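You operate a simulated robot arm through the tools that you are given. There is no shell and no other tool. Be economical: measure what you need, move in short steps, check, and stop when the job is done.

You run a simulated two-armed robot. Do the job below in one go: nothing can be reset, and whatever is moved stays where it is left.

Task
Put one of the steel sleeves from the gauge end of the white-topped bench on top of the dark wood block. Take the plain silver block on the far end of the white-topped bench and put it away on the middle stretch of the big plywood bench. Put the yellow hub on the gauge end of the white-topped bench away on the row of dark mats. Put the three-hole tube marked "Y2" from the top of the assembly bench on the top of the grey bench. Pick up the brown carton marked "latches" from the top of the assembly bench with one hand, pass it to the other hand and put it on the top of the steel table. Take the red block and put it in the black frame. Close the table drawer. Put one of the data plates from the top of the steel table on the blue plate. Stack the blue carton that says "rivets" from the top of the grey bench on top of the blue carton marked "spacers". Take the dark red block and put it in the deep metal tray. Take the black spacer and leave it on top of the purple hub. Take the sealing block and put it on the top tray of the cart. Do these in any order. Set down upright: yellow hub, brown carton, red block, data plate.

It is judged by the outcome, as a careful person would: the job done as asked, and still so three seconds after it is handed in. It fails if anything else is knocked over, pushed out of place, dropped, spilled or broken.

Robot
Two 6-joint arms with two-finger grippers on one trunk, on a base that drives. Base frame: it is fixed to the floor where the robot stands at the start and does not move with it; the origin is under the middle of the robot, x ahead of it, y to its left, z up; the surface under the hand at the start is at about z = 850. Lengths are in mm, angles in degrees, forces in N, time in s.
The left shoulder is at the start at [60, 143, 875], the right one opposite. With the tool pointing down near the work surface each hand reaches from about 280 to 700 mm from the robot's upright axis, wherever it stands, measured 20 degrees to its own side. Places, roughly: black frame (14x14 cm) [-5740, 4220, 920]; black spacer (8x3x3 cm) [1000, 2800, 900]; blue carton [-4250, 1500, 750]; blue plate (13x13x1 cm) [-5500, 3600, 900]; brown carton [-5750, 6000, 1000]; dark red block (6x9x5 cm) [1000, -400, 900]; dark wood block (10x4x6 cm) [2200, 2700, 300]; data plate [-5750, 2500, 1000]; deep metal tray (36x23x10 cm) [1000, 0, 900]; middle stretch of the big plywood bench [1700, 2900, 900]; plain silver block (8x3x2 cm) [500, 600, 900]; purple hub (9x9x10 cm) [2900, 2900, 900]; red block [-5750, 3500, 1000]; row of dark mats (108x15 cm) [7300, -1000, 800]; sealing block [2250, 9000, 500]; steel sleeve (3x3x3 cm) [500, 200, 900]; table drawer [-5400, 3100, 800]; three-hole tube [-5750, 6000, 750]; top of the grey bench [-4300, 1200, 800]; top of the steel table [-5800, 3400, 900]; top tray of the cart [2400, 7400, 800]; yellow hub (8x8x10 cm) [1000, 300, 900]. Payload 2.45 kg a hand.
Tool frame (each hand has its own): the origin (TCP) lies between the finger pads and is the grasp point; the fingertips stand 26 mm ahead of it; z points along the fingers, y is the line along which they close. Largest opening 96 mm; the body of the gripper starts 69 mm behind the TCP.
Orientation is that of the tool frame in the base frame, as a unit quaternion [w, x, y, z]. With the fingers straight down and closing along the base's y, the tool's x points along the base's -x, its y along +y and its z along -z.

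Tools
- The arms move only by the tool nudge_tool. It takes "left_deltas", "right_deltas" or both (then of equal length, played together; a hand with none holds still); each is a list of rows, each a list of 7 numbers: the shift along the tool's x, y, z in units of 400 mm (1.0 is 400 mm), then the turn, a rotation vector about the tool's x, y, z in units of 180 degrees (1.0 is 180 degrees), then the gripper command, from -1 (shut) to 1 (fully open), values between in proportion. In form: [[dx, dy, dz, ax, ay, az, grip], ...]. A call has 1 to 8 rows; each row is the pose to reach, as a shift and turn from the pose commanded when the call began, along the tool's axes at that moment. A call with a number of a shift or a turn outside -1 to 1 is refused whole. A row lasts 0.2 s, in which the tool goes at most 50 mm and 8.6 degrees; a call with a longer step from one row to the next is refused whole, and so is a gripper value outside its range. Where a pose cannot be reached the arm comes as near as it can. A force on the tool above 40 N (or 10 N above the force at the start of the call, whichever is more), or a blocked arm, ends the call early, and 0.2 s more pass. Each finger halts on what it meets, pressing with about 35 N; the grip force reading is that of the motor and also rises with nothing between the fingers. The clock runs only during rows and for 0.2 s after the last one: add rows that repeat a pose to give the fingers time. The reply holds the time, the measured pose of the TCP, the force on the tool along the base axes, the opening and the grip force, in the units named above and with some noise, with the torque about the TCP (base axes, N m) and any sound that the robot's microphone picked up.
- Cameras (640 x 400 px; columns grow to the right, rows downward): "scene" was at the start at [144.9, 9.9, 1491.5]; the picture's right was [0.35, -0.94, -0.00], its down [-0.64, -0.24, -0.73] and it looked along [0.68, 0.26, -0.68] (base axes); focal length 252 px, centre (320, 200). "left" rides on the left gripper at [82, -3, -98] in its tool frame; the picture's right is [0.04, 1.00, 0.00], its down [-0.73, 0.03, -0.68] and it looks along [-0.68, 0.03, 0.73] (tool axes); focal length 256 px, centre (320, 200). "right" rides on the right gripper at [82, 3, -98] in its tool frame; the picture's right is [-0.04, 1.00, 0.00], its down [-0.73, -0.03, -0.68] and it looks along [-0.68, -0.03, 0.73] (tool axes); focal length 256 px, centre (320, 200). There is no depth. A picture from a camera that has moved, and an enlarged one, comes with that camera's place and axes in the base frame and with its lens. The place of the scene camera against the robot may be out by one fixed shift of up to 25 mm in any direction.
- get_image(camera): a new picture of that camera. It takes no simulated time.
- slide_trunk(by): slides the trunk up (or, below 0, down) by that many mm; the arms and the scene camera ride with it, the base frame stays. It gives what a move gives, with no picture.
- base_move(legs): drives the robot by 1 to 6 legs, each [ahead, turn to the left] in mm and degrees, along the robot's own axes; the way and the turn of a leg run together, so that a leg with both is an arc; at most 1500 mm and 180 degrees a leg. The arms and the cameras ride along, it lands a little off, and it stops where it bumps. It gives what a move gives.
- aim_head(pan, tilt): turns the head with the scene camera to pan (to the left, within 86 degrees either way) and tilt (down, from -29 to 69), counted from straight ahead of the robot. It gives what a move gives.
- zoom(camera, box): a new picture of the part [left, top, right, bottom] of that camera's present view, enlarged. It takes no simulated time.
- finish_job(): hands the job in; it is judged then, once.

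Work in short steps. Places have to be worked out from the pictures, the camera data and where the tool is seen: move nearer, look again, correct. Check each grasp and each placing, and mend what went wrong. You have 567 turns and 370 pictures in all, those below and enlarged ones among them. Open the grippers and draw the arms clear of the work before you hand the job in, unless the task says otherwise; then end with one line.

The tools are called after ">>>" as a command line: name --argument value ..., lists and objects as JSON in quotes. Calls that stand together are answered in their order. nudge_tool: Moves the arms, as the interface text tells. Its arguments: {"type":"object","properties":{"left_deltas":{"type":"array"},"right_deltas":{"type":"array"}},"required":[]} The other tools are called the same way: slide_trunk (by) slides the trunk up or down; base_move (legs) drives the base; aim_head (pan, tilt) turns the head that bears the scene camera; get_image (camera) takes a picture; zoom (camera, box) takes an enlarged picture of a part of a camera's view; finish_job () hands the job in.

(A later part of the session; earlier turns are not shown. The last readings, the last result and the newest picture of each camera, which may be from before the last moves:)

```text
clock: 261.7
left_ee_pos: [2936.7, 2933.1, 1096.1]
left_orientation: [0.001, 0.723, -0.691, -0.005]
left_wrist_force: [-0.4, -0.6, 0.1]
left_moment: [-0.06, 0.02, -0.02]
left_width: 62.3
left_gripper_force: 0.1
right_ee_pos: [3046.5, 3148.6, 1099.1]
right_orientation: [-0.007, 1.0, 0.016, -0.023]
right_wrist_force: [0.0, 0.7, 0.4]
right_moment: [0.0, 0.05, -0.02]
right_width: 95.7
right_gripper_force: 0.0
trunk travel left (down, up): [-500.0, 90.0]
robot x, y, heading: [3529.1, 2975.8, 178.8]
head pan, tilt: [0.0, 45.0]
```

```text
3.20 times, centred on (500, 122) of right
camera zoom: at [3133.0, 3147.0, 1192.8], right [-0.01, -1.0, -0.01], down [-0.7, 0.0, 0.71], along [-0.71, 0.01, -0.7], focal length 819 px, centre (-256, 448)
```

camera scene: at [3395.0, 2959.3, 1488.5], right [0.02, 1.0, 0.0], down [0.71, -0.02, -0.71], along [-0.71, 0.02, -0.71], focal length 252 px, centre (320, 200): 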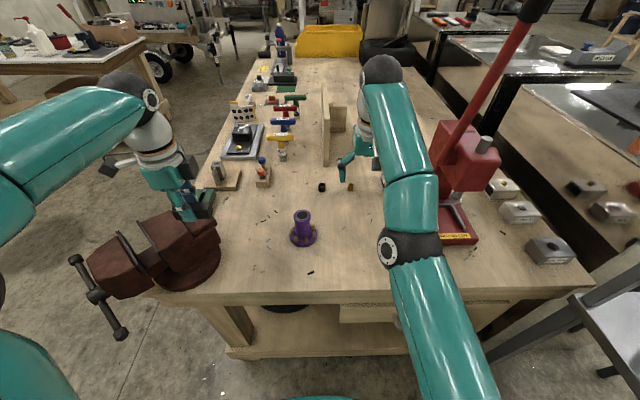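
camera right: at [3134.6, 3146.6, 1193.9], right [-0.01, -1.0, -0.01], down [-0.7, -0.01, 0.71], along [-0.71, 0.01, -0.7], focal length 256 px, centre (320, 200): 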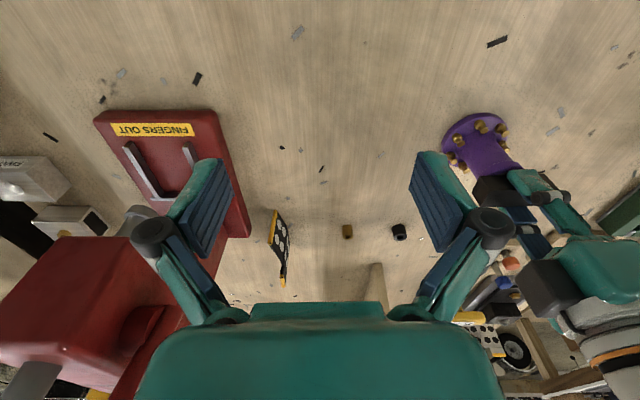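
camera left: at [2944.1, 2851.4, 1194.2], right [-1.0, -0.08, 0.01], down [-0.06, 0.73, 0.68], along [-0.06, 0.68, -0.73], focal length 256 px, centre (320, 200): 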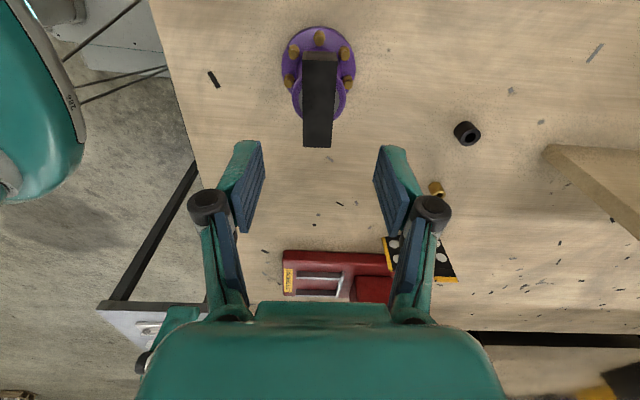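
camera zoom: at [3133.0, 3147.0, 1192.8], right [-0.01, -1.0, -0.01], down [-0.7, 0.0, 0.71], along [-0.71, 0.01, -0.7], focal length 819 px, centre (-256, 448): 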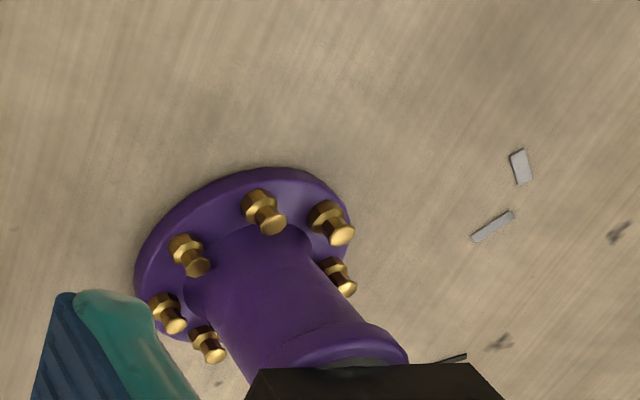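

The spacer rests on the hub. Next stop: the far side of the white bench. Back off and turn toward −y.

>>> nudge_tool --left_deltas '[[0.05, -0.05, -0.02, 0, 0, 0, 1], [0.1, -0.1, -0.02, 0, 0, 0, 1], [0.15, -0.15, -0.02, 0, 0, 0, 1]]'

>>> base_move --legs '[[-200, 0]]'

>>> base_move --legs '[[0, 30]]'

>>> base_move --legs '[[0, 30]]'

>>> base_move --legs '[[0, 30]]'

>>> aim_head --pan -20 --tilt 20

>>> get_image --camera "scene"

```text
clock: 262.5
left_ee_pos: [3001.1, 2874.5, 1102.9]
left_orientation: [0.001, 0.723, -0.691, -0.007]
left_wrist_force: [0.4, -0.2, -0.2]
left_moment: [0.02, 0.03, 0.03]
left_width: 96.0
left_gripper_force: 0.0
right_ee_pos: [3047.4, 3148.5, 1099.5]
right_orientation: [-0.008, 1.0, 0.016, -0.024]
right_wrist_force: [0.0, -0.1, 0.1]
right_moment: [0.01, 0.06, 0.01]
right_width: 96.1
right_gripper_force: 0.0
trunk travel left (down, up): [-500.0, 90.0]
robot x, y, heading: [3532.3, 2974.2, 179.0]
head pan, tilt: [0.0, 45.0]
```

```text
clock: 264.2
left_ee_pos: [3206.4, 2869.8, 1104.4]
left_orientation: [0.001, 0.722, -0.691, -0.008]
left_wrist_force: [0.5, -0.1, 1.1]
left_moment: [-0.03, 0.04, 0.0]
left_width: 96.0
left_gripper_force: 0.1
right_ee_pos: [3251.7, 3143.5, 1100.8]
right_orientation: [-0.007, 1.0, 0.017, -0.024]
right_wrist_force: [1.0, 0.0, 0.1]
right_moment: [0.01, 0.04, -0.02]
right_width: 95.8
right_gripper_force: 0.1
trunk travel left (down, up): [-500.0, 90.0]
robot x, y, heading: [3736.9, 2971.3, 178.9]
head pan, tilt: [0.0, 45.0]
```

```text
clock: 266.2
left_ee_pos: [3327.4, 2619.2, 1103.9]
left_orientation: [0.002, 0.877, -0.481, -0.006]
left_wrist_force: [0.7, -0.1, 0.1]
left_moment: [0.03, -0.03, 0.01]
left_width: 96.2
left_gripper_force: 0.0
right_ee_pos: [3232.2, 2879.6, 1100.3]
right_orientation: [-0.002, 0.962, 0.274, -0.024]
right_wrist_force: [-0.5, -0.8, 0.2]
right_moment: [0.01, -0.03, 0.04]
right_width: 96.1
right_gripper_force: 0.1
trunk travel left (down, up): [-500.0, 90.0]
robot x, y, heading: [3725.6, 2989.1, -151.0]
head pan, tilt: [0.0, 45.0]
```

```text
clock: 268.2
left_ee_pos: [3563.2, 2467.3, 1104.5]
left_orientation: [0.004, 0.971, -0.241, -0.005]
left_wrist_force: [-0.2, 0.0, 0.6]
left_moment: [0.02, -0.04, 0.0]
left_width: 96.0
left_gripper_force: 0.1
right_ee_pos: [3351.5, 2647.0, 1101.0]
right_orientation: [0.005, 0.859, 0.511, -0.023]
right_wrist_force: [0.4, -0.8, 0.1]
right_moment: [0.01, -0.04, 0.03]
right_width: 95.9
right_gripper_force: 0.1
trunk travel left (down, up): [-500.0, 90.0]
robot x, y, heading: [3707.6, 3001.3, -121.9]
head pan, tilt: [0.0, 45.0]
```

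```text
clock: 270.3
left_ee_pos: [3851.0, 2466.8, 1105.5]
left_orientation: [0.005, 1.0, 0.019, -0.005]
left_wrist_force: [0.3, -0.4, 0.3]
left_moment: [-0.01, 0.0, -0.03]
left_width: 95.8
left_gripper_force: 0.1
right_ee_pos: [3577.7, 2515.4, 1101.2]
right_orientation: [0.011, 0.698, 0.716, -0.02]
right_wrist_force: [0.2, -0.2, 0.9]
right_moment: [0.01, 0.04, 0.01]
right_width: 95.8
right_gripper_force: 0.1
trunk travel left (down, up): [-500.0, 90.0]
robot x, y, heading: [3681.7, 3004.4, -92.1]
head pan, tilt: [0.0, 45.0]
```

```text
clock: 271.2
left_ee_pos: [3851.3, 2467.0, 1104.3]
left_orientation: [0.006, 1.0, 0.018, -0.004]
left_wrist_force: [-0.1, 0.7, 0.4]
left_moment: [0.03, -0.01, -0.04]
left_width: 96.0
left_gripper_force: 0.1
right_ee_pos: [3577.5, 2516.1, 1100.8]
right_orientation: [0.011, 0.697, 0.716, -0.021]
right_wrist_force: [0.6, -0.3, 0.3]
right_moment: [-0.03, 0.0, 0.0]
right_width: 96.0
right_gripper_force: 0.1
trunk travel left (down, up): [-500.0, 90.0]
robot x, y, heading: [3681.2, 3004.1, -92.3]
head pan, tilt: [-20.0, 20.0]
```

```text
272 pictures are left
camera scene: at [3652.2, 2836.4, 1527.3], right [-0.93, 0.37, 0.0], down [0.13, 0.32, -0.94], along [-0.35, -0.87, -0.34], focal length 252 px, centre (320, 200)
```

scene: 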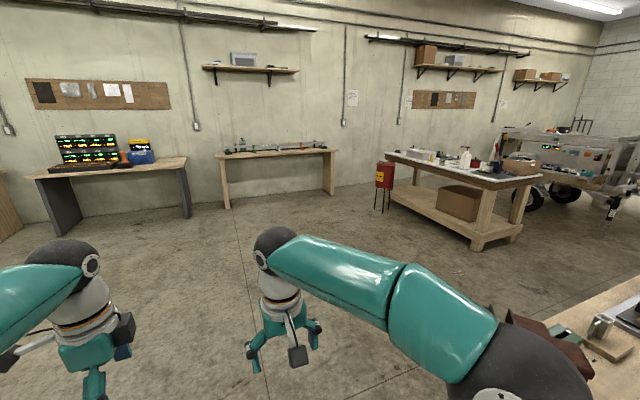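

A red canister on a stand is near [1320,−254], on the far side of the white bench. I'll take the dark red block from a stance right of it (≈[1500,−620]) and later put it in the tray from the left of it. Drive there.

>>> base_move --legs '[[900, 0], [0, -24]]'

>>> base_move --legs '[[1500, 0], [1400, 0]]'

>>> aim_head --pan -40 --tilt 30

>>> get_image --camera "scene"

```text
clock: 277.4
left_ee_pos: [3573.5, 1551.5, 1105.9]
left_orientation: [0.005, 0.98, -0.197, -0.006]
left_wrist_force: [0.4, 0.8, 0.0]
left_moment: [0.03, 0.0, 0.01]
left_width: 95.9
left_gripper_force: 0.0
right_ee_pos: [3346.3, 1710.6, 1101.8]
right_orientation: [0.006, 0.836, 0.549, -0.023]
right_wrist_force: [0.5, 0.8, 0.6]
right_moment: [0.01, 0.01, -0.01]
right_width: 95.8
right_gripper_force: 0.0
trunk travel left (down, up): [-500.0, 90.0]
robot x, y, heading: [3661.2, 2093.0, -116.9]
head pan, tilt: [-20.0, 20.0]
```

```text
clock: 291.5
left_ee_pos: [2225.5, -1002.3, 1105.2]
left_orientation: [0.005, 0.979, -0.203, -0.006]
left_wrist_force: [0.3, -0.5, -0.8]
left_moment: [-0.01, -0.01, 0.04]
left_width: 96.2
left_gripper_force: 0.1
right_ee_pos: [2001.9, -839.9, 1101.4]
right_orientation: [0.005, 0.839, 0.544, -0.023]
right_wrist_force: [0.6, -0.7, -0.2]
right_moment: [0.0, 0.03, 0.0]
right_width: 95.9
right_gripper_force: 0.0
trunk travel left (down, up): [-500.0, 90.0]
robot x, y, heading: [2325.0, -458.8, -118.0]
head pan, tilt: [-20.0, 20.0]
```

```text
clock: 292.3
left_ee_pos: [2226.0, -1002.6, 1106.6]
left_orientation: [0.005, 0.979, -0.204, -0.005]
left_wrist_force: [-0.5, -0.7, 0.3]
left_moment: [0.0, -0.01, -0.01]
left_width: 96.1
left_gripper_force: 0.1
right_ee_pos: [2002.4, -839.9, 1102.9]
right_orientation: [0.007, 0.839, 0.544, -0.023]
right_wrist_force: [0.2, -1.0, -0.5]
right_moment: [-0.02, -0.01, 0.01]
right_width: 96.2
right_gripper_force: 0.1
trunk travel left (down, up): [-500.0, 90.0]
robot x, y, heading: [2325.7, -457.5, -117.7]
head pan, tilt: [-40.0, 30.0]
```

```text
271 pictures are left
camera scene: at [2218.1, -563.4, 1511.4], right [-0.38, 0.92, 0.0], down [0.46, 0.19, -0.87], along [-0.8, -0.33, -0.5], focal length 252 px, centre (320, 200)
```

scene: 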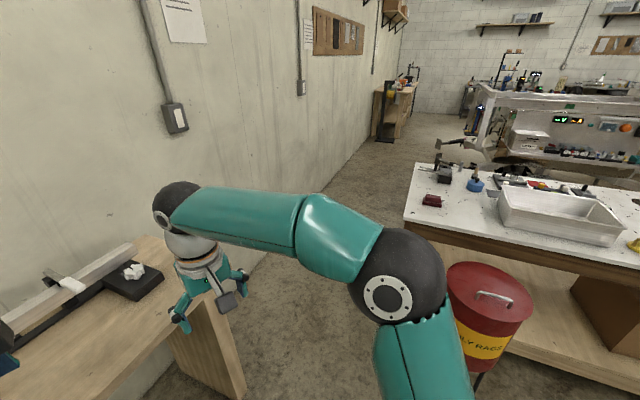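

Oily-rags can spans about y −360…−35. I turn to −162° and drive to about [1530,−690], keeping clear of it.

>>> base_move --legs '[[0, -30]]'

>>> base_move --legs '[[0, -15]]'

```text
clock: 294.4
left_ee_pos: [1960.2, -879.6, 1104.6]
left_orientation: [0.002, 0.891, -0.453, -0.007]
left_wrist_force: [0.6, -0.6, -0.1]
left_moment: [-0.02, 0.03, 0.01]
left_width: 95.9
left_gripper_force: 0.1
right_ee_pos: [1849.6, -624.5, 1102.2]
right_orientation: [0.0, 0.952, 0.305, -0.024]
right_wrist_force: [0.8, 0.0, -0.2]
right_moment: [0.04, -0.05, -0.03]
right_width: 96.1
right_gripper_force: 0.2
trunk travel left (down, up): [-500.0, 90.0]
robot x, y, heading: [2335.7, -476.0, -148.1]
head pan, tilt: [-40.0, 30.0]
```

```text
clock: 295.8
left_ee_pos: [1866.8, -768.5, 1105.9]
left_orientation: [0.003, 0.824, -0.566, -0.007]
left_wrist_force: [-0.4, -0.4, -0.5]
left_moment: [0.02, -0.02, 0.02]
left_width: 95.9
left_gripper_force: 0.1
right_ee_pos: [1824.7, -493.2, 1102.5]
right_orientation: [-0.003, 0.984, 0.176, -0.023]
right_wrist_force: [-0.3, -0.6, -0.5]
right_moment: [0.0, 0.03, 0.01]
right_width: 95.9
right_gripper_force: 0.0
trunk travel left (down, up): [-500.0, 90.0]
robot x, y, heading: [2328.8, -487.3, -163.3]
head pan, tilt: [-40.0, 30.0]
```

>>> base_move --legs '[[790, 0]]'

>>> get_image --camera "right"

>>> get_image --camera "scene"

```text
clock: 300.0
left_ee_pos: [1122.4, -991.5, 1107.0]
left_orientation: [0.002, 0.824, -0.567, -0.006]
left_wrist_force: [-0.6, 0.3, 0.3]
left_moment: [0.03, 0.0, 0.04]
left_width: 95.9
left_gripper_force: 0.0
right_ee_pos: [1080.7, -718.8, 1102.2]
right_orientation: [-0.004, 0.984, 0.177, -0.024]
right_wrist_force: [-0.9, 0.6, 0.6]
right_moment: [0.03, -0.01, -0.01]
right_width: 96.0
right_gripper_force: 0.1
trunk travel left (down, up): [-500.0, 90.0]
robot x, y, heading: [1590.3, -712.9, -163.3]
head pan, tilt: [-40.0, 30.0]
```

```text
270 pictures are left
camera right: at [1163.5, -692.7, 1196.6], right [0.31, -0.95, -0.01], down [-0.66, -0.23, 0.71], along [-0.68, -0.21, -0.7], focal length 256 px, centre (320, 200)
```

right: 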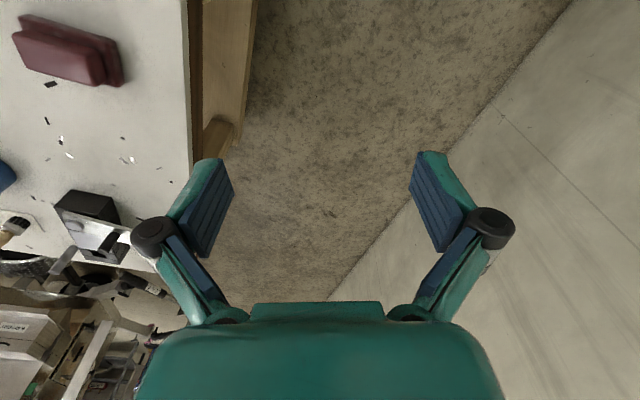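

```text
269 pictures are left
camera scene: at [1455.9, -713.7, 1511.3], right [0.4, 0.92, 0.0], down [0.46, -0.2, -0.87], along [-0.8, 0.34, -0.5], focal length 252 px, centre (320, 200)
```

scene: 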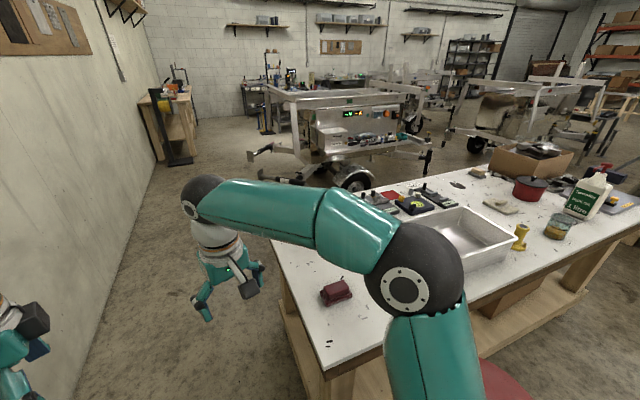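

The dark red block lies at ≈[992,−447], long side along y. I move the right hand above it, turning so it closes across the short side.

>>> nudge_tool --right_deltas '[[0.004, -0.09, 0, 0, 0, -0.0475, 1], [0.007, -0.18, 0.02, 0, 0, -0.095, 1], [0.011, -0.27, 0.05, 0, 0, -0.1425, 1], [0.015, -0.36, 0.08, 0, 0, -0.19, 1], [0.018, -0.45, 0.11, 0, 0, -0.2375, 1], [0.022, -0.54, 0.14, 0, 0, -0.285, 1], [0.026, -0.63, 0.17, 0, 0, -0.3325, 1], [0.029, -0.714, 0.2, 0, 0, -0.38, 1]]'

>>> get_image --camera "right"

```text
clock: 301.8
left_ee_pos: [1123.6, -991.8, 1108.4]
left_orientation: [0.002, 0.824, -0.566, -0.008]
left_wrist_force: [-0.5, -0.1, 0.9]
left_moment: [-0.07, 0.0, 0.01]
left_width: 96.1
left_gripper_force: 0.2
right_ee_pos: [986.6, -444.4, 1026.7]
right_orientation: [-0.017, 0.714, 0.699, -0.018]
right_wrist_force: [0.3, 0.1, -0.1]
right_moment: [0.01, -0.02, -0.04]
right_width: 96.0
right_gripper_force: 0.1
trunk travel left (down, up): [-500.0, 90.0]
robot x, y, heading: [1594.9, -714.3, -163.5]
head pan, tilt: [-40.0, 30.0]
```

```text
268 pictures are left
camera right: at [996.9, -363.7, 1123.7], right [1.0, -0.06, -0.05], down [-0.01, -0.73, 0.68], along [-0.08, -0.68, -0.73], focal length 256 px, centre (320, 200)
```

right: 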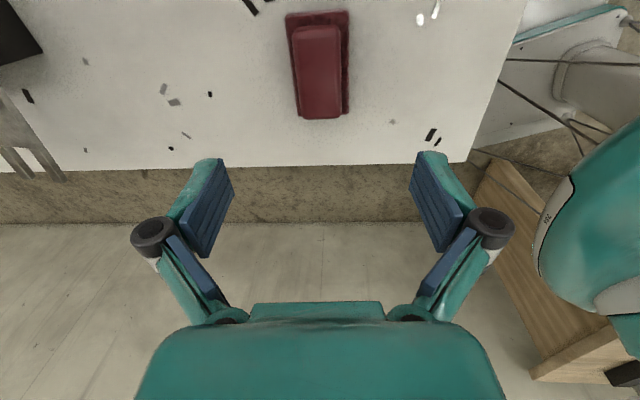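

Centre ≈[980,−433]. I correct the slight tilt, descend and close.

>>> nudge_tool --right_deltas '[[0.014, 0, 0.09, -0.008, 0, -0.007, 1], [0.028, 0, 0.18, -0.0156, 0, -0.012, 1], [0.028, 0, 0.27, -0.0156, 0, -0.012, 1], [0.028, 0, 0.33, -0.0156, 0, -0.012, 1], [0.028, 0, 0.357, -0.0156, 0, -0.012, 1]]'

>>> get_image --camera "right"

```text
clock: 303.0
left_ee_pos: [1123.4, -991.1, 1106.9]
left_orientation: [0.002, 0.824, -0.566, -0.007]
left_wrist_force: [0.0, 0.8, 1.3]
left_moment: [-0.02, -0.02, 0.01]
left_width: 96.0
left_gripper_force: 0.0
right_ee_pos: [983.3, -436.0, 885.2]
right_orientation: [0.0, 0.702, 0.713, 0.0]
right_wrist_force: [-0.2, 0.9, -0.7]
right_moment: [-0.01, 0.02, 0.0]
right_width: 95.7
right_gripper_force: 0.1
trunk travel left (down, up): [-500.0, 90.0]
robot x, y, heading: [1586.0, -711.0, -163.5]
head pan, tilt: [-40.0, 30.0]
```

```text
267 pictures are left
camera right: at [984.5, -353.9, 982.2], right [1.0, -0.02, 0.0], down [-0.02, -0.73, 0.68], along [-0.02, -0.68, -0.73], focal length 256 px, centre (320, 200)
```

right: 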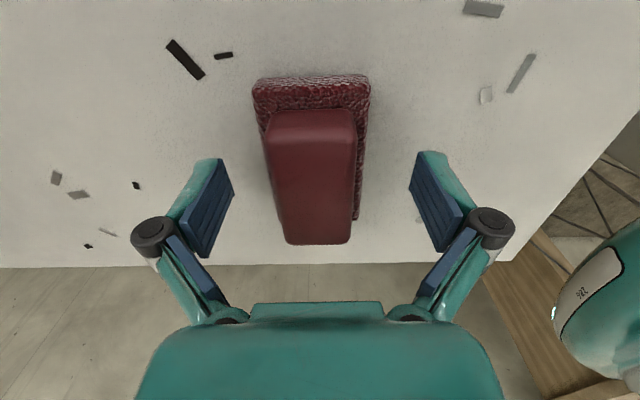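

>>> nudge_tool --right_deltas '[[0, -0.009, 0.004, 0, 0, 0, 1], [0, -0.009, 0.004, 0, 0, 0, 0.3], [0, -0.009, 0.004, 0, 0, 0, -0.4], [0, -0.009, 0.004, 0, 0, 0, -1], [0, -0.009, 0.004, 0, 0, 0, -1], [0, -0.009, -0.03, 0, 0, 0, -1], [0, -0.009, -0.08, 0, 0, 0, -1]]'

>>> get_image --camera "right"

```text
clock: 304.6
left_ee_pos: [1123.3, -992.6, 1107.7]
left_orientation: [0.003, 0.824, -0.566, -0.007]
left_wrist_force: [-0.6, 0.4, 0.7]
left_moment: [0.01, 0.01, 0.01]
left_width: 95.9
left_gripper_force: 0.0
right_ee_pos: [979.2, -435.2, 918.3]
right_orientation: [0.0, 0.702, 0.712, -0.001]
right_wrist_force: [0.4, -0.9, -0.6]
right_moment: [0.03, -0.02, 0.03]
right_width: 54.2
right_gripper_force: 35.1
trunk travel left (down, up): [-500.0, 90.0]
robot x, y, heading: [1588.1, -715.1, -163.4]
head pan, tilt: [-40.0, 30.0]
```

```text
266 pictures are left
camera right: at [980.8, -353.7, 1015.7], right [1.0, -0.02, 0.0], down [-0.02, -0.73, 0.68], along [-0.02, -0.68, -0.73], focal length 256 px, centre (320, 200)
```

right: 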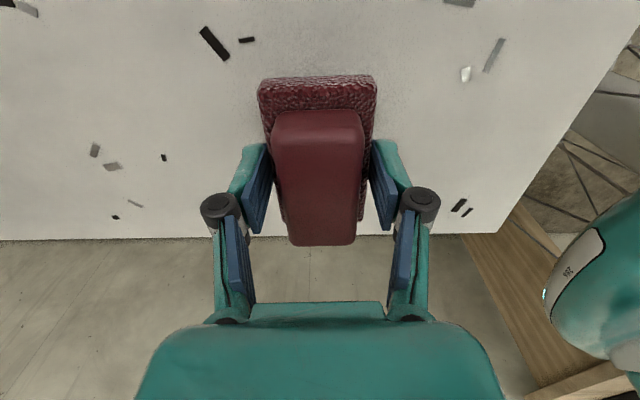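

Held (54 mm). Raise, reverse out the way I came, and go round the can to the tray's left side.

>>> nudge_tool --right_deltas '[[0, 0, -0.1, 0, 0, 0, -1], [0, 0, -0.2, 0, 0, 0, -1], [0, 0, -0.3, 0, 0, 0, -1], [0, 0, -0.4, 0, 0, 0, -1], [0, 0, -0.5, 0, 0, 0, -1]]'

>>> base_move --legs '[[-760, 0]]'

>>> base_move --legs '[[0, -30]]'

>>> base_move --legs '[[0, -30]]'

>>> base_move --legs '[[0, -25]]'

```text
clock: 305.8
left_ee_pos: [1123.9, -992.0, 1109.5]
left_orientation: [0.003, 0.824, -0.567, -0.008]
left_wrist_force: [-0.3, 0.1, -0.4]
left_moment: [0.03, 0.03, -0.02]
left_width: 96.3
left_gripper_force: 0.0
right_ee_pos: [977.8, -434.9, 1117.9]
right_orientation: [0.0, 0.701, 0.713, -0.001]
right_wrist_force: [0.5, -0.5, -0.3]
right_moment: [-0.02, 0.02, 0.0]
right_width: 54.4
right_gripper_force: 34.7
trunk travel left (down, up): [-500.0, 90.0]
robot x, y, heading: [1592.5, -710.4, -163.0]
head pan, tilt: [-40.0, 30.0]
```

```text
clock: 310.0
left_ee_pos: [1863.2, -769.8, 1106.8]
left_orientation: [0.003, 0.824, -0.567, -0.007]
left_wrist_force: [-0.4, 0.0, 0.5]
left_moment: [0.03, 0.04, -0.03]
left_width: 95.9
left_gripper_force: 0.1
right_ee_pos: [1717.7, -212.8, 1118.2]
right_orientation: [0.0, 0.702, 0.713, 0.0]
right_wrist_force: [0.3, 0.6, -0.7]
right_moment: [0.01, 0.03, 0.0]
right_width: 54.3
right_gripper_force: 35.5
trunk travel left (down, up): [-500.0, 90.0]
robot x, y, heading: [2334.1, -490.1, -162.9]
head pan, tilt: [-40.0, 30.0]
```

```text
clock: 312.3
left_ee_pos: [1787.6, -498.2, 1110.2]
left_orientation: [-0.002, -0.651, 0.759, 0.008]
left_wrist_force: [-0.5, 0.1, -0.5]
left_moment: [-0.05, 0.02, 0.01]
left_width: 96.0
left_gripper_force: 0.1
right_ee_pos: [1937.7, 57.6, 1117.0]
right_orientation: [0.001, 0.862, 0.508, -0.001]
right_wrist_force: [0.2, 0.1, -0.1]
right_moment: [-0.05, -0.01, 0.01]
right_width: 54.1
right_gripper_force: 35.4
trunk travel left (down, up): [-500.0, 90.0]
robot x, y, heading: [2329.4, -513.9, 167.4]
head pan, tilt: [-40.0, 30.0]
stopped in leg 1: the robot was blocked; the commanded pose is now the measured one
```

```text
clock: 314.1
left_ee_pos: [1849.1, -271.9, 1109.7]
left_orientation: [0.001, -0.467, 0.884, 0.008]
left_wrist_force: [0.5, 0.8, 0.3]
left_moment: [-0.03, 0.02, 0.03]
left_width: 95.9
left_gripper_force: 0.1
right_ee_pos: [2219.9, 182.4, 1110.6]
right_orientation: [-0.03, 0.951, 0.307, -0.002]
right_wrist_force: [0.2, 0.4, -1.0]
right_moment: [-0.02, 0.02, 0.04]
right_width: 54.1
right_gripper_force: 35.4
trunk travel left (down, up): [-500.0, 90.0]
robot x, y, heading: [2312.5, -530.3, 141.4]
head pan, tilt: [-40.0, 30.0]
stopped in leg 1: the robot was blocked; the commanded pose is now the measured one
```

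```text
clock: 315.6
left_ee_pos: [1959.0, -132.1, 1112.5]
left_orientation: [0.003, -0.311, 0.95, 0.008]
left_wrist_force: [1.1, -0.7, 0.4]
left_moment: [0.02, 0.01, -0.04]
left_width: 95.8
left_gripper_force: 0.0
right_ee_pos: [2457.2, 169.5, 1108.9]
right_orientation: [-0.029, 0.99, 0.14, 0.001]
right_wrist_force: [1.1, 0.0, 0.0]
right_moment: [0.02, 0.08, 0.02]
right_width: 54.2
right_gripper_force: 35.3
trunk travel left (down, up): [-500.0, 90.0]
robot x, y, heading: [2302.9, -544.5, 122.1]
head pan, tilt: [-40.0, 30.0]
stopped in leg 1: the robot was blocked; the commanded pose is now the measured one
```

>>> base_move --legs '[[1160, 0]]'

>>> base_move --legs '[[0, 25]]'

>>> base_move --legs '[[0, 25]]'

>>> base_move --legs '[[0, 20]]'

>>> aim_head --pan 0 --tilt 45

>>> get_image --camera "scene"

```text
clock: 321.6
left_ee_pos: [1349.4, 856.6, 1110.8]
left_orientation: [0.002, -0.307, 0.952, 0.007]
left_wrist_force: [-1.8, 0.4, 0.0]
left_moment: [-0.01, 0.03, -0.01]
left_width: 96.1
left_gripper_force: 0.1
right_ee_pos: [1849.0, 1156.4, 1106.7]
right_orientation: [-0.03, 0.99, 0.14, 0.002]
right_wrist_force: [0.3, 0.3, -1.3]
right_moment: [-0.03, 0.0, 0.01]
right_width: 54.1
right_gripper_force: 35.4
trunk travel left (down, up): [-500.0, 90.0]
robot x, y, heading: [1693.4, 446.7, 121.4]
head pan, tilt: [-40.0, 30.0]
```

```text
clock: 323.1
left_ee_pos: [1248.0, 741.7, 1111.4]
left_orientation: [0.0, -0.443, 0.897, 0.007]
left_wrist_force: [-1.1, 0.2, 1.2]
left_moment: [0.02, -0.01, -0.04]
left_width: 96.1
left_gripper_force: 0.0
right_ee_pos: [1640.2, 1173.7, 1107.1]
right_orientation: [-0.026, 0.959, 0.282, -0.001]
right_wrist_force: [-0.5, -0.8, -0.3]
right_moment: [-0.02, -0.01, -0.02]
right_width: 54.1
right_gripper_force: 35.0
trunk travel left (down, up): [-500.0, 90.0]
robot x, y, heading: [1703.6, 454.6, 138.2]
head pan, tilt: [-40.0, 30.0]
stopped in leg 1: the robot was blocked; the commanded pose is now the measured one
```

```text
clock: 324.9
left_ee_pos: [1163.4, 524.3, 1112.3]
left_orientation: [0.0, -0.627, 0.779, 0.008]
left_wrist_force: [0.3, 0.3, -0.3]
left_moment: [-0.01, -0.02, 0.0]
left_width: 96.0
left_gripper_force: 0.0
right_ee_pos: [1328.3, 1089.4, 1108.2]
right_orientation: [-0.026, 0.875, 0.483, -0.008]
right_wrist_force: [0.4, 0.0, -1.4]
right_moment: [0.02, 0.02, 0.02]
right_width: 54.1
right_gripper_force: 35.1
trunk travel left (down, up): [-500.0, 90.0]
robot x, y, heading: [1705.7, 475.0, 163.5]
head pan, tilt: [-40.0, 30.0]
```

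```text
clock: 326.5
left_ee_pos: [1180.2, 337.0, 1111.6]
left_orientation: [0.002, 0.752, -0.659, -0.007]
left_wrist_force: [0.1, 0.5, -0.1]
left_moment: [0.02, 0.01, 0.02]
left_width: 96.0
left_gripper_force: 0.1
right_ee_pos: [1136.6, 929.0, 1110.3]
right_orientation: [-0.025, 0.779, 0.626, -0.013]
right_wrist_force: [0.0, -0.1, 0.1]
right_moment: [0.03, -0.02, -0.01]
right_width: 54.1
right_gripper_force: 34.7
trunk travel left (down, up): [-500.0, 90.0]
robot x, y, heading: [1702.1, 495.5, -176.9]
head pan, tilt: [-40.0, 30.0]
```

```text
clock: 327.6
left_ee_pos: [1179.9, 337.2, 1113.3]
left_orientation: [0.002, 0.752, -0.659, -0.008]
left_wrist_force: [-0.2, 1.5, -0.6]
left_moment: [0.02, -0.04, 0.01]
left_width: 96.2
left_gripper_force: 0.0
right_ee_pos: [1135.2, 928.4, 1109.8]
right_orientation: [-0.025, 0.779, 0.627, -0.013]
right_wrist_force: [0.1, -0.9, -1.4]
right_moment: [0.04, 0.02, 0.0]
right_width: 54.2
right_gripper_force: 34.2
trunk travel left (down, up): [-500.0, 90.0]
robot x, y, heading: [1704.0, 491.8, -176.9]
head pan, tilt: [0.0, 45.0]
```

```text
265 pictures are left
camera scene: at [1567.9, 466.3, 1488.8], right [-0.05, 1.0, 0.0], down [0.71, 0.04, -0.71], along [-0.71, -0.04, -0.71], focal length 252 px, centre (320, 200)
```

scene: 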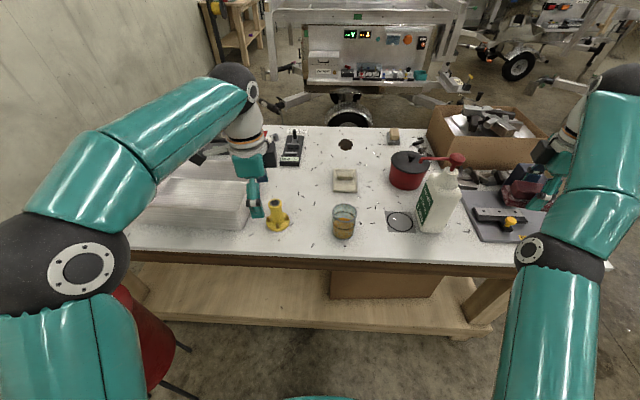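

The oil bottle's pump top reaches z≈1150 near [1067,750], close to my right hand. I pull the right hand in toward the body before turning.

>>> nudge_tool --right_deltas '[[-0.04, 0.1, -0.02, 0, 0, 0, -1], [-0.1, 0.2, -0.04, 0, 0, 0, -1], [-0.18, 0.28, -0.05, 0, 0, 0, -1], [-0.26, 0.36, -0.05, 0, 0, 0, -1], [-0.34, 0.43, -0.05, 0, 0, 0, -1], [-0.42, 0.5, -0.05, 0, 0, 0, -1], [-0.5, 0.574, -0.05, 0, 0, 0, -1]]'

>>> base_move --legs '[[0, 17]]'

>>> base_move --legs '[[200, 0]]'

>>> get_image --camera "right"

>>> get_image --camera "scene"

```text
clock: 329.1
left_ee_pos: [1181.5, 338.4, 1113.5]
left_orientation: [0.002, 0.752, -0.659, -0.007]
left_wrist_force: [0.1, 1.2, 0.6]
left_moment: [-0.04, -0.01, -0.01]
left_width: 96.0
left_gripper_force: 0.1
right_ee_pos: [1103.0, 738.9, 1148.9]
right_orientation: [-0.027, 0.779, 0.626, -0.014]
right_wrist_force: [0.4, 0.0, -0.8]
right_moment: [-0.04, 0.01, 0.03]
right_width: 54.0
right_gripper_force: 34.7
right hand out of reach, approached as far as the arm can: row 1, 2, 3, 4, 5, 6, 7
trunk travel left (down, up): [-500.0, 90.0]
robot x, y, heading: [1700.9, 492.2, -177.2]
head pan, tilt: [0.0, 45.0]
```

```text
clock: 330.6
left_ee_pos: [1253.5, 189.2, 1112.7]
left_orientation: [0.002, 0.843, -0.537, -0.006]
left_wrist_force: [-0.2, -0.6, -0.3]
left_moment: [0.04, -0.02, 0.0]
left_width: 96.0
left_gripper_force: 0.1
right_ee_pos: [1059.7, 548.8, 1147.4]
right_orientation: [-0.024, 0.675, 0.737, -0.015]
right_wrist_force: [-0.4, -0.4, -1.5]
right_moment: [-0.02, -0.02, -0.02]
right_width: 54.1
right_gripper_force: 35.1
trunk travel left (down, up): [-500.0, 90.0]
robot x, y, heading: [1703.2, 506.9, -160.3]
head pan, tilt: [0.0, 45.0]
```

```text
clock: 332.2
left_ee_pos: [1063.7, 118.8, 1114.6]
left_orientation: [0.002, 0.843, -0.538, -0.006]
left_wrist_force: [0.0, -1.0, 0.3]
left_moment: [0.0, -0.02, -0.02]
left_width: 96.2
left_gripper_force: 0.0
right_ee_pos: [871.1, 480.3, 1147.3]
right_orientation: [-0.023, 0.675, 0.737, -0.015]
right_wrist_force: [-0.8, -0.7, -0.8]
right_moment: [0.02, -0.06, -0.01]
right_width: 54.2
right_gripper_force: 35.6
trunk travel left (down, up): [-500.0, 90.0]
robot x, y, heading: [1511.8, 435.6, -159.9]
head pan, tilt: [0.0, 45.0]
```

```text
264 pictures are left
camera right: at [873.0, 560.3, 1245.9], right [1.0, 0.05, -0.05], down [0.07, -0.74, 0.67], along [-0.01, -0.67, -0.74], focal length 256 px, centre (320, 200)
```

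right: 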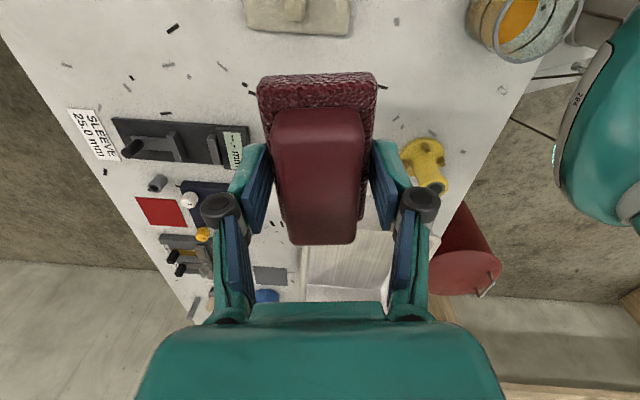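

```text
263 pictures are left
camera scene: at [1384.8, 370.5, 1488.5], right [-0.34, 0.94, 0.0], down [0.67, 0.24, -0.71], along [-0.66, -0.24, -0.71], focal length 252 px, centre (320, 200)
```

scene: 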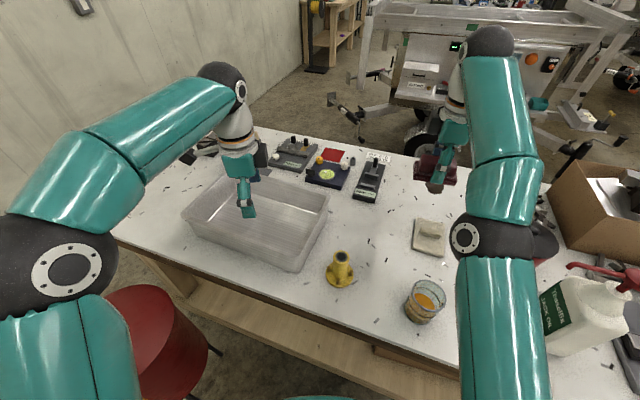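

The block is still held and the hand is past the bottle. I turn 15° more left so the tray is in front of the right hand, and move the left hand aside; also check the bottle.

>>> base_move --legs '[[0, 16]]'

>>> nudge_tool --left_deltas '[[0.1, 0, -0.02, 0, 0, 0, 1], [0.2, 0, -0.04, 0, 0, 0, 1], [0.3, 0, -0.06, 0, 0, 0, 1], [0.4, 0, -0.06, 0, 0, 0, 1], [0.5, 0, -0.06, 0, 0, 0, 1]]'

>>> get_image --camera "scene"

>>> get_image --camera "right"

```text
clock: 333.6
left_ee_pos: [1172.8, 9.5, 1114.6]
left_orientation: [0.005, 0.91, -0.415, -0.006]
left_wrist_force: [0.2, -0.4, -0.3]
left_moment: [0.0, -0.01, -0.01]
left_width: 96.0
left_gripper_force: 0.0
right_ee_pos: [885.8, 300.6, 1149.3]
right_orientation: [-0.02, 0.566, 0.824, -0.018]
right_wrist_force: [0.2, 0.2, -0.6]
right_moment: [0.01, 0.01, 0.03]
right_width: 54.0
right_gripper_force: 34.9
trunk travel left (down, up): [-500.0, 90.0]
robot x, y, heading: [1506.1, 449.4, -143.7]
head pan, tilt: [0.0, 45.0]
```

```text
clock: 334.9
left_ee_pos: [1303.7, -141.7, 1137.5]
left_orientation: [0.004, 0.91, -0.414, -0.007]
left_wrist_force: [0.6, -0.6, 0.0]
left_moment: [0.0, -0.01, 0.02]
left_width: 95.8
left_gripper_force: 0.1
right_ee_pos: [887.2, 300.8, 1148.3]
right_orientation: [-0.02, 0.566, 0.824, -0.017]
right_wrist_force: [0.2, -1.6, -1.1]
right_moment: [0.04, 0.0, 0.02]
right_width: 54.3
right_gripper_force: 34.5
trunk travel left (down, up): [-500.0, 90.0]
robot x, y, heading: [1505.8, 447.7, -143.6]
head pan, tilt: [0.0, 45.0]
```

```text
262 pictures are left
camera scene: at [1398.4, 347.5, 1488.7], right [-0.59, 0.81, 0.0], down [0.57, 0.42, -0.71], along [-0.57, -0.42, -0.71], focal length 252 px, centre (320, 200)
```

scene: 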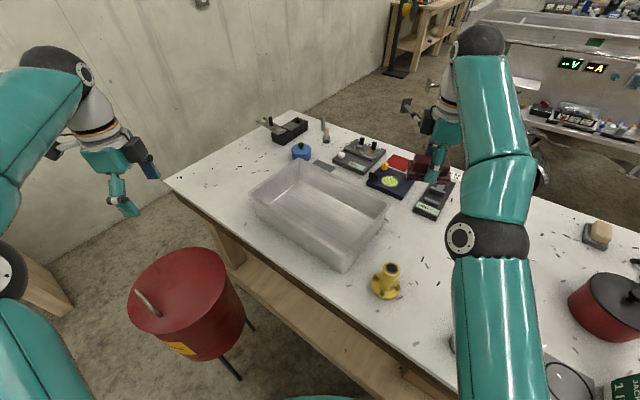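

```text
261 pictures are left
camera right: at [866.8, 378.4, 1248.0], right [0.95, 0.32, -0.05], down [0.27, -0.69, 0.67], along [0.18, -0.65, -0.74], focal length 256 px, centre (320, 200)
```

right: 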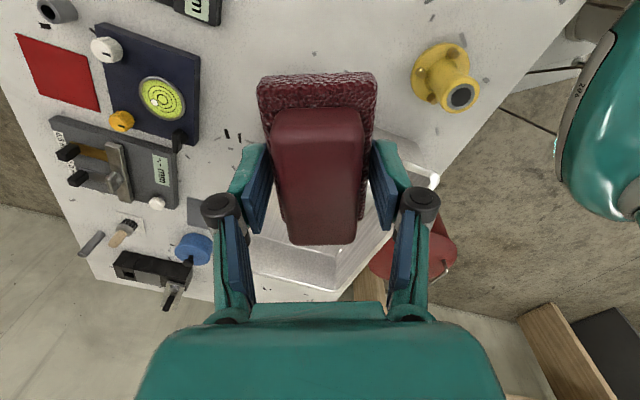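

Tray rim spans about x 845–1075, y −145…214. I move the block over [985,95].

>>> nudge_tool --right_deltas '[[-0.1, 0.008, 0, -0.005, 0, 0, -1], [-0.2, 0.016, 0, -0.01, 0, 0, -1], [-0.3, 0.024, 0.04, -0.016, 0, 0, -1], [-0.4, 0.032, 0.09, -0.016, 0, 0, -1], [-0.49, 0.038, 0.15, -0.016, 0, 0, -1], [-0.569, 0.044, 0.22, -0.016, 0, 0, -1]]'

>>> get_image --camera "right"

>>> get_image --camera "scene"

```text
clock: 336.2
left_ee_pos: [1303.9, -142.8, 1135.9]
left_orientation: [0.004, 0.91, -0.415, -0.006]
left_wrist_force: [-0.4, 0.0, 0.5]
left_moment: [-0.01, 0.02, -0.02]
left_width: 96.1
left_gripper_force: 0.1
right_ee_pos: [995.8, 120.1, 1051.3]
right_orientation: [-0.006, 0.566, 0.824, 0.002]
right_wrist_force: [-0.3, 0.0, -0.9]
right_moment: [0.0, 0.03, 0.02]
right_width: 54.2
right_gripper_force: 34.9
right hand out of reach, approached as far as the arm can: row 1, 2, 3, 4, 5, 6
trunk travel left (down, up): [-500.0, 90.0]
robot x, y, heading: [1505.4, 452.6, -144.1]
head pan, tilt: [0.0, 45.0]
```

```text
260 pictures are left
camera right: at [971.6, 195.5, 1150.4], right [0.95, 0.32, 0.0], down [0.24, -0.7, 0.67], along [0.21, -0.63, -0.74], focal length 256 px, centre (320, 200)
```

right: 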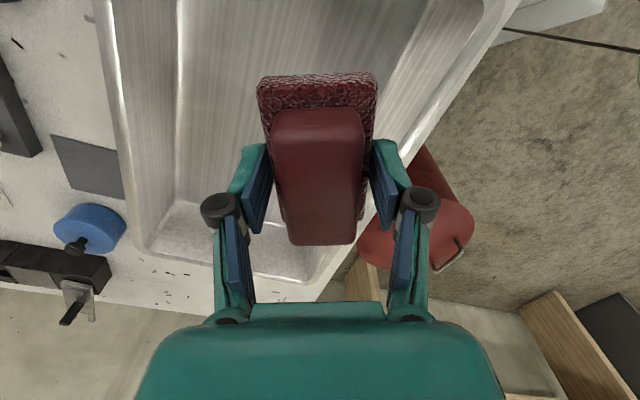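

```text
259 pictures are left
camera scene: at [1397.9, 346.5, 1488.6], right [-0.59, 0.81, 0.0], down [0.57, 0.42, -0.71], along [-0.57, -0.42, -0.71], focal length 252 px, centre (320, 200)
```

scene: 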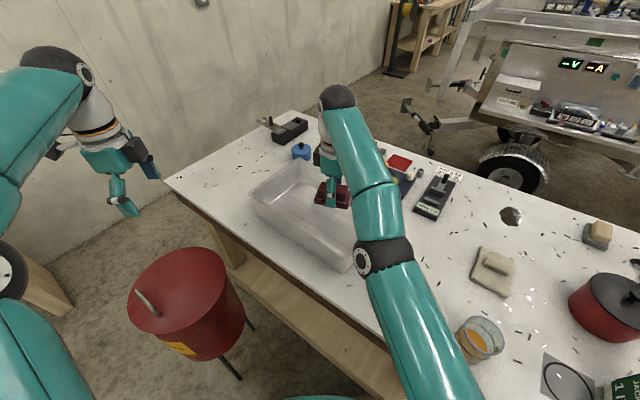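

The block is inside the tray opening. Lower it to just above the floor.

>>> nudge_tool --right_deltas '[[0, -0.01, 0.1, 0, 0, 0, -1], [0, -0.02, 0.2, 0, 0, 0, -1], [0, -0.03, 0.29, 0, 0, 0, -1], [0, -0.03, 0.36, 0, 0, 0, -1], [0, -0.03, 0.385, 0, 0, 0, -1], [0, -0.03, 0.4, 0, 0, 0, -1]]'

>>> get_image --camera "right"

```text
clock: 337.6
left_ee_pos: [1303.6, -141.2, 1138.1]
left_orientation: [0.004, 0.91, -0.415, -0.006]
left_wrist_force: [-0.1, -0.2, 0.2]
left_moment: [0.01, 0.04, 0.02]
left_width: 95.7
left_gripper_force: 0.1
right_ee_pos: [978.6, 104.8, 981.8]
right_orientation: [-0.006, 0.566, 0.824, 0.002]
right_wrist_force: [-0.6, 0.1, 0.4]
right_moment: [-0.02, -0.01, 0.03]
right_width: 54.1
right_gripper_force: 35.4
right hand out of reach, approached as far as the arm can: row 1, 2, 3, 4, 5, 6
trunk travel left (down, up): [-500.0, 90.0]
robot x, y, heading: [1505.8, 452.4, -143.7]
head pan, tilt: [0.0, 45.0]
```

```text
258 pictures are left
camera right: at [953.2, 180.0, 1079.5], right [0.95, 0.32, 0.0], down [0.24, -0.7, 0.67], along [0.21, -0.63, -0.74], focal length 256 px, centre (320, 200)
```

right: 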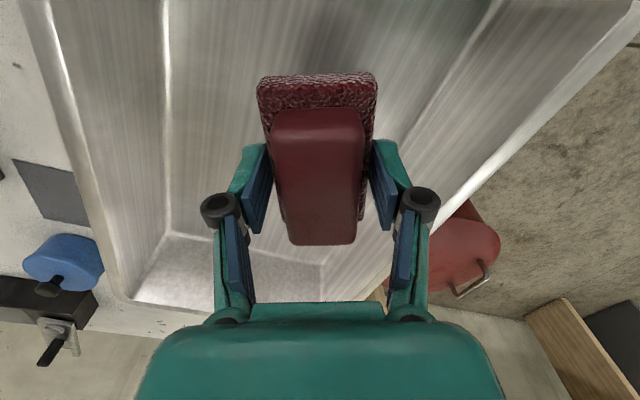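

The arm can't get lower with this wrist yaw. I rotate the wrist back toward neutral and try again.

>>> nudge_tool --right_deltas '[[0, 0, 0, 0, 0, 0.047, -1], [0, 0, 0, 0, 0, 0.094, -1], [0, 0, 0, 0, 0, 0.141, -1], [0, 0, 0, 0, 0, 0.188, -1], [0, 0, 0, 0, 0, 0.235, -1], [0, 0, 0.06, 0, 0, 0.28, -1], [0, 0, 0.12, 0, 0, 0.28, -1]]'

>>> get_image --camera "right"

```text
clock: 339.2
left_ee_pos: [1303.9, -141.9, 1136.7]
left_orientation: [0.005, 0.91, -0.414, -0.006]
left_wrist_force: [0.8, 0.7, 0.1]
left_moment: [0.0, -0.01, 0.0]
left_width: 96.1
left_gripper_force: 0.0
right_ee_pos: [969.9, 96.6, 934.3]
right_orientation: [-0.007, 0.864, 0.504, 0.001]
right_wrist_force: [0.3, 0.7, -0.1]
right_moment: [0.01, 0.02, 0.01]
right_width: 54.2
right_gripper_force: 35.4
right hand out of reach, approached as far as the arm can: row 6, 7
trunk travel left (down, up): [-500.0, 90.0]
robot x, y, heading: [1506.2, 449.4, -143.6]
head pan, tilt: [0.0, 45.0]
```

```text
257 pictures are left
camera right: at [1012.6, 164.0, 1031.5], right [0.85, -0.53, -0.01], down [-0.38, -0.63, 0.67], along [-0.36, -0.57, -0.74], focal length 256 px, centre (320, 200)
```

right: 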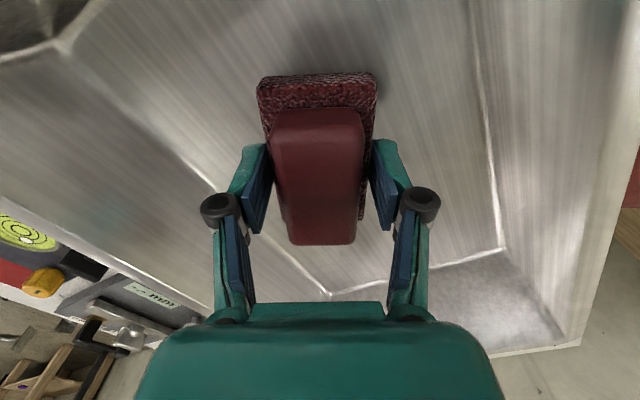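

It is getting lower while drifting slightly outward, which is fine inside the tray. Continue down.

>>> nudge_tool --right_deltas '[[0, 0, 0.04, 0, 0, 0, -1], [0, 0, 0.075, 0, 0, 0, -1], [0, 0, 0.1, 0, 0, 0, -1], [0, 0, 0.12, 0, 0, 0, -1]]'

>>> get_image --camera "right"

```text
clock: 340.2
left_ee_pos: [1303.3, -140.9, 1137.6]
left_orientation: [0.004, 0.91, -0.414, -0.007]
left_wrist_force: [-0.2, -0.1, 0.5]
left_moment: [0.0, -0.01, 0.02]
left_width: 95.9
left_gripper_force: 0.0
right_ee_pos: [963.6, 90.8, 889.5]
right_orientation: [-0.006, 0.863, 0.505, -0.002]
right_wrist_force: [-0.7, 0.6, 7.0]
right_moment: [-0.38, -0.02, 0.0]
right_width: 54.0
right_gripper_force: 35.4
right hand out of reach, approached as far as the arm can: row 2, 3, 4
trunk travel left (down, up): [-500.0, 90.0]
robot x, y, heading: [1509.0, 452.0, -143.9]
head pan, tilt: [0.0, 45.0]
```

```text
256 pictures are left
camera right: at [1007.2, 158.5, 986.5], right [0.85, -0.53, -0.01], down [-0.38, -0.63, 0.68], along [-0.36, -0.57, -0.74], focal length 256 px, centre (320, 200)
```

right: 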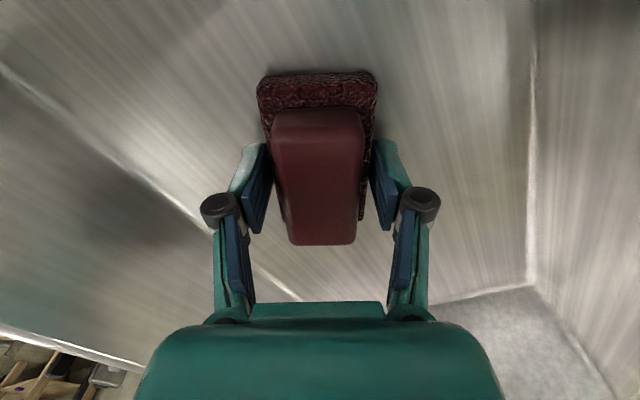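

Touching the tray floor. Open and rise.

>>> nudge_tool --right_deltas '[[0, 0, -0.003, 0, 0, 0, -0.3], [0, 0, -0.003, 0, 0, 0, 0.5], [0, 0, -0.003, 0, 0, 0, 0.6], [0, 0, -0.08, 0, 0, 0, 0.6], [0, 0, -0.18, 0, 0, 0, 0.6], [0, 0, -0.28, 0, 0, 0, 0.6], [0, 0, -0.38, 0, 0, 0, 0.6], [0, 0, -0.48, 0, 0, 0, 0.6]]'

>>> get_image --camera "right"

>>> aim_head --pan -40 --tilt 45

>>> get_image --camera "scene"

```text
clock: 342.1
left_ee_pos: [1307.0, -140.2, 1140.4]
left_orientation: [0.008, 0.91, -0.414, -0.008]
left_wrist_force: [1.1, 1.0, -0.2]
left_moment: [-0.05, 0.06, -0.01]
left_width: 96.2
left_gripper_force: 0.0
right_ee_pos: [1005.6, 131.5, 1073.4]
right_orientation: [-0.008, 0.863, 0.505, 0.002]
right_wrist_force: [0.7, 0.8, -1.1]
right_moment: [-0.08, 0.04, 0.03]
right_width: 76.9
right_gripper_force: 0.1
right hand out of reach, approached as far as the arm can: row 5, 6, 7, 8
trunk travel left (down, up): [-500.0, 90.0]
robot x, y, heading: [1503.9, 451.8, -143.6]
head pan, tilt: [0.0, 45.0]
```

```text
255 pictures are left
camera right: at [1050.1, 200.2, 1171.0], right [0.85, -0.52, -0.01], down [-0.38, -0.64, 0.67], along [-0.36, -0.57, -0.74], focal length 256 px, centre (320, 200)
```

right: 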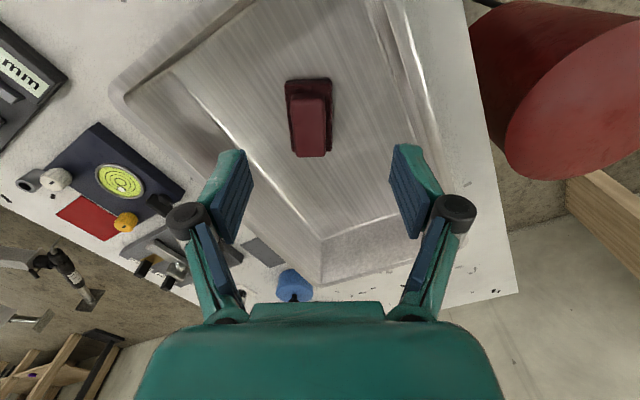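

```text
clock: 343.1
left_ee_pos: [1303.5, -140.8, 1135.9]
left_orientation: [0.004, 0.91, -0.414, -0.008]
left_wrist_force: [0.2, -0.4, -0.3]
left_moment: [-0.01, -0.01, 0.03]
left_width: 96.1
left_gripper_force: 0.0
right_ee_pos: [1003.0, 129.1, 1070.1]
right_orientation: [-0.008, 0.863, 0.506, 0.004]
right_wrist_force: [0.0, -0.7, 0.4]
right_moment: [0.05, 0.01, -0.03]
right_width: 76.9
right_gripper_force: 0.0
trunk travel left (down, up): [-500.0, 90.0]
robot x, y, heading: [1507.5, 451.3, -143.8]
head pan, tilt: [-40.0, 45.0]
```

```text
254 pictures are left
camera scene: at [1382.4, 401.1, 1488.7], right [0.06, 1.0, 0.0], down [0.71, -0.05, -0.71], along [-0.71, 0.05, -0.71], focal length 252 px, centre (320, 200)
```

scene: 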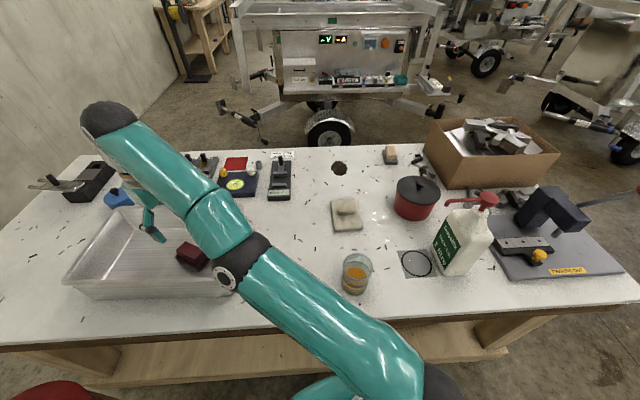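

The dark red block sits in the tray and everything else stands. Now the yellow hub at ≈[1036,322]: right hand above it.

>>> nudge_tool --right_deltas '[[0.1, -0.035, 0, 0, 0, 0, 1], [0.2, -0.07, 0, 0, 0, 0, 1], [0.3, -0.105, 0, 0, 0, 0, 1], [0.4, -0.14, 0, 0, 0, 0, 1], [0.461, -0.164, 0, 0, 0, 0, 1]]'

>>> get_image --camera "right"

```text
clock: 344.3
left_ee_pos: [1303.3, -141.5, 1138.0]
left_orientation: [0.004, 0.91, -0.414, -0.007]
left_wrist_force: [-0.4, 0.7, -0.4]
left_moment: [-0.05, -0.04, -0.01]
left_width: 96.0
left_gripper_force: 0.1
right_ee_pos: [916.4, 214.7, 1084.0]
right_orientation: [-0.005, 0.863, 0.504, 0.0]
right_wrist_force: [0.0, 0.6, -0.5]
right_moment: [-0.04, -0.01, -0.02]
right_width: 96.1
right_gripper_force: 0.0
right hand out of reach, approached as far as the arm can: row 1, 2, 3, 4, 5
trunk travel left (down, up): [-500.0, 90.0]
robot x, y, heading: [1506.4, 450.1, -143.4]
head pan, tilt: [-40.0, 45.0]
```

```text
253 pictures are left
camera right: at [960.2, 283.6, 1181.9], right [0.85, -0.52, -0.01], down [-0.38, -0.63, 0.67], along [-0.36, -0.57, -0.74], focal length 256 px, centre (320, 200)
```

right: 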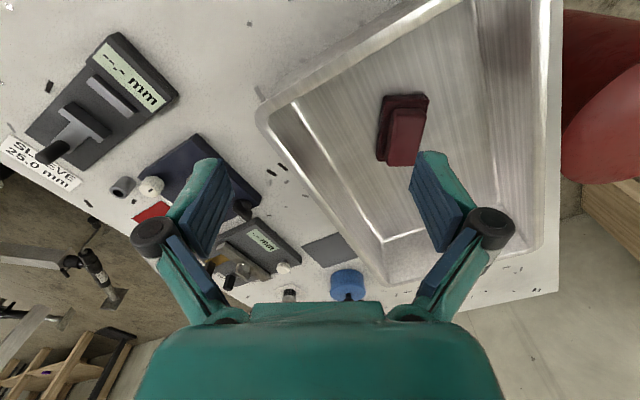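

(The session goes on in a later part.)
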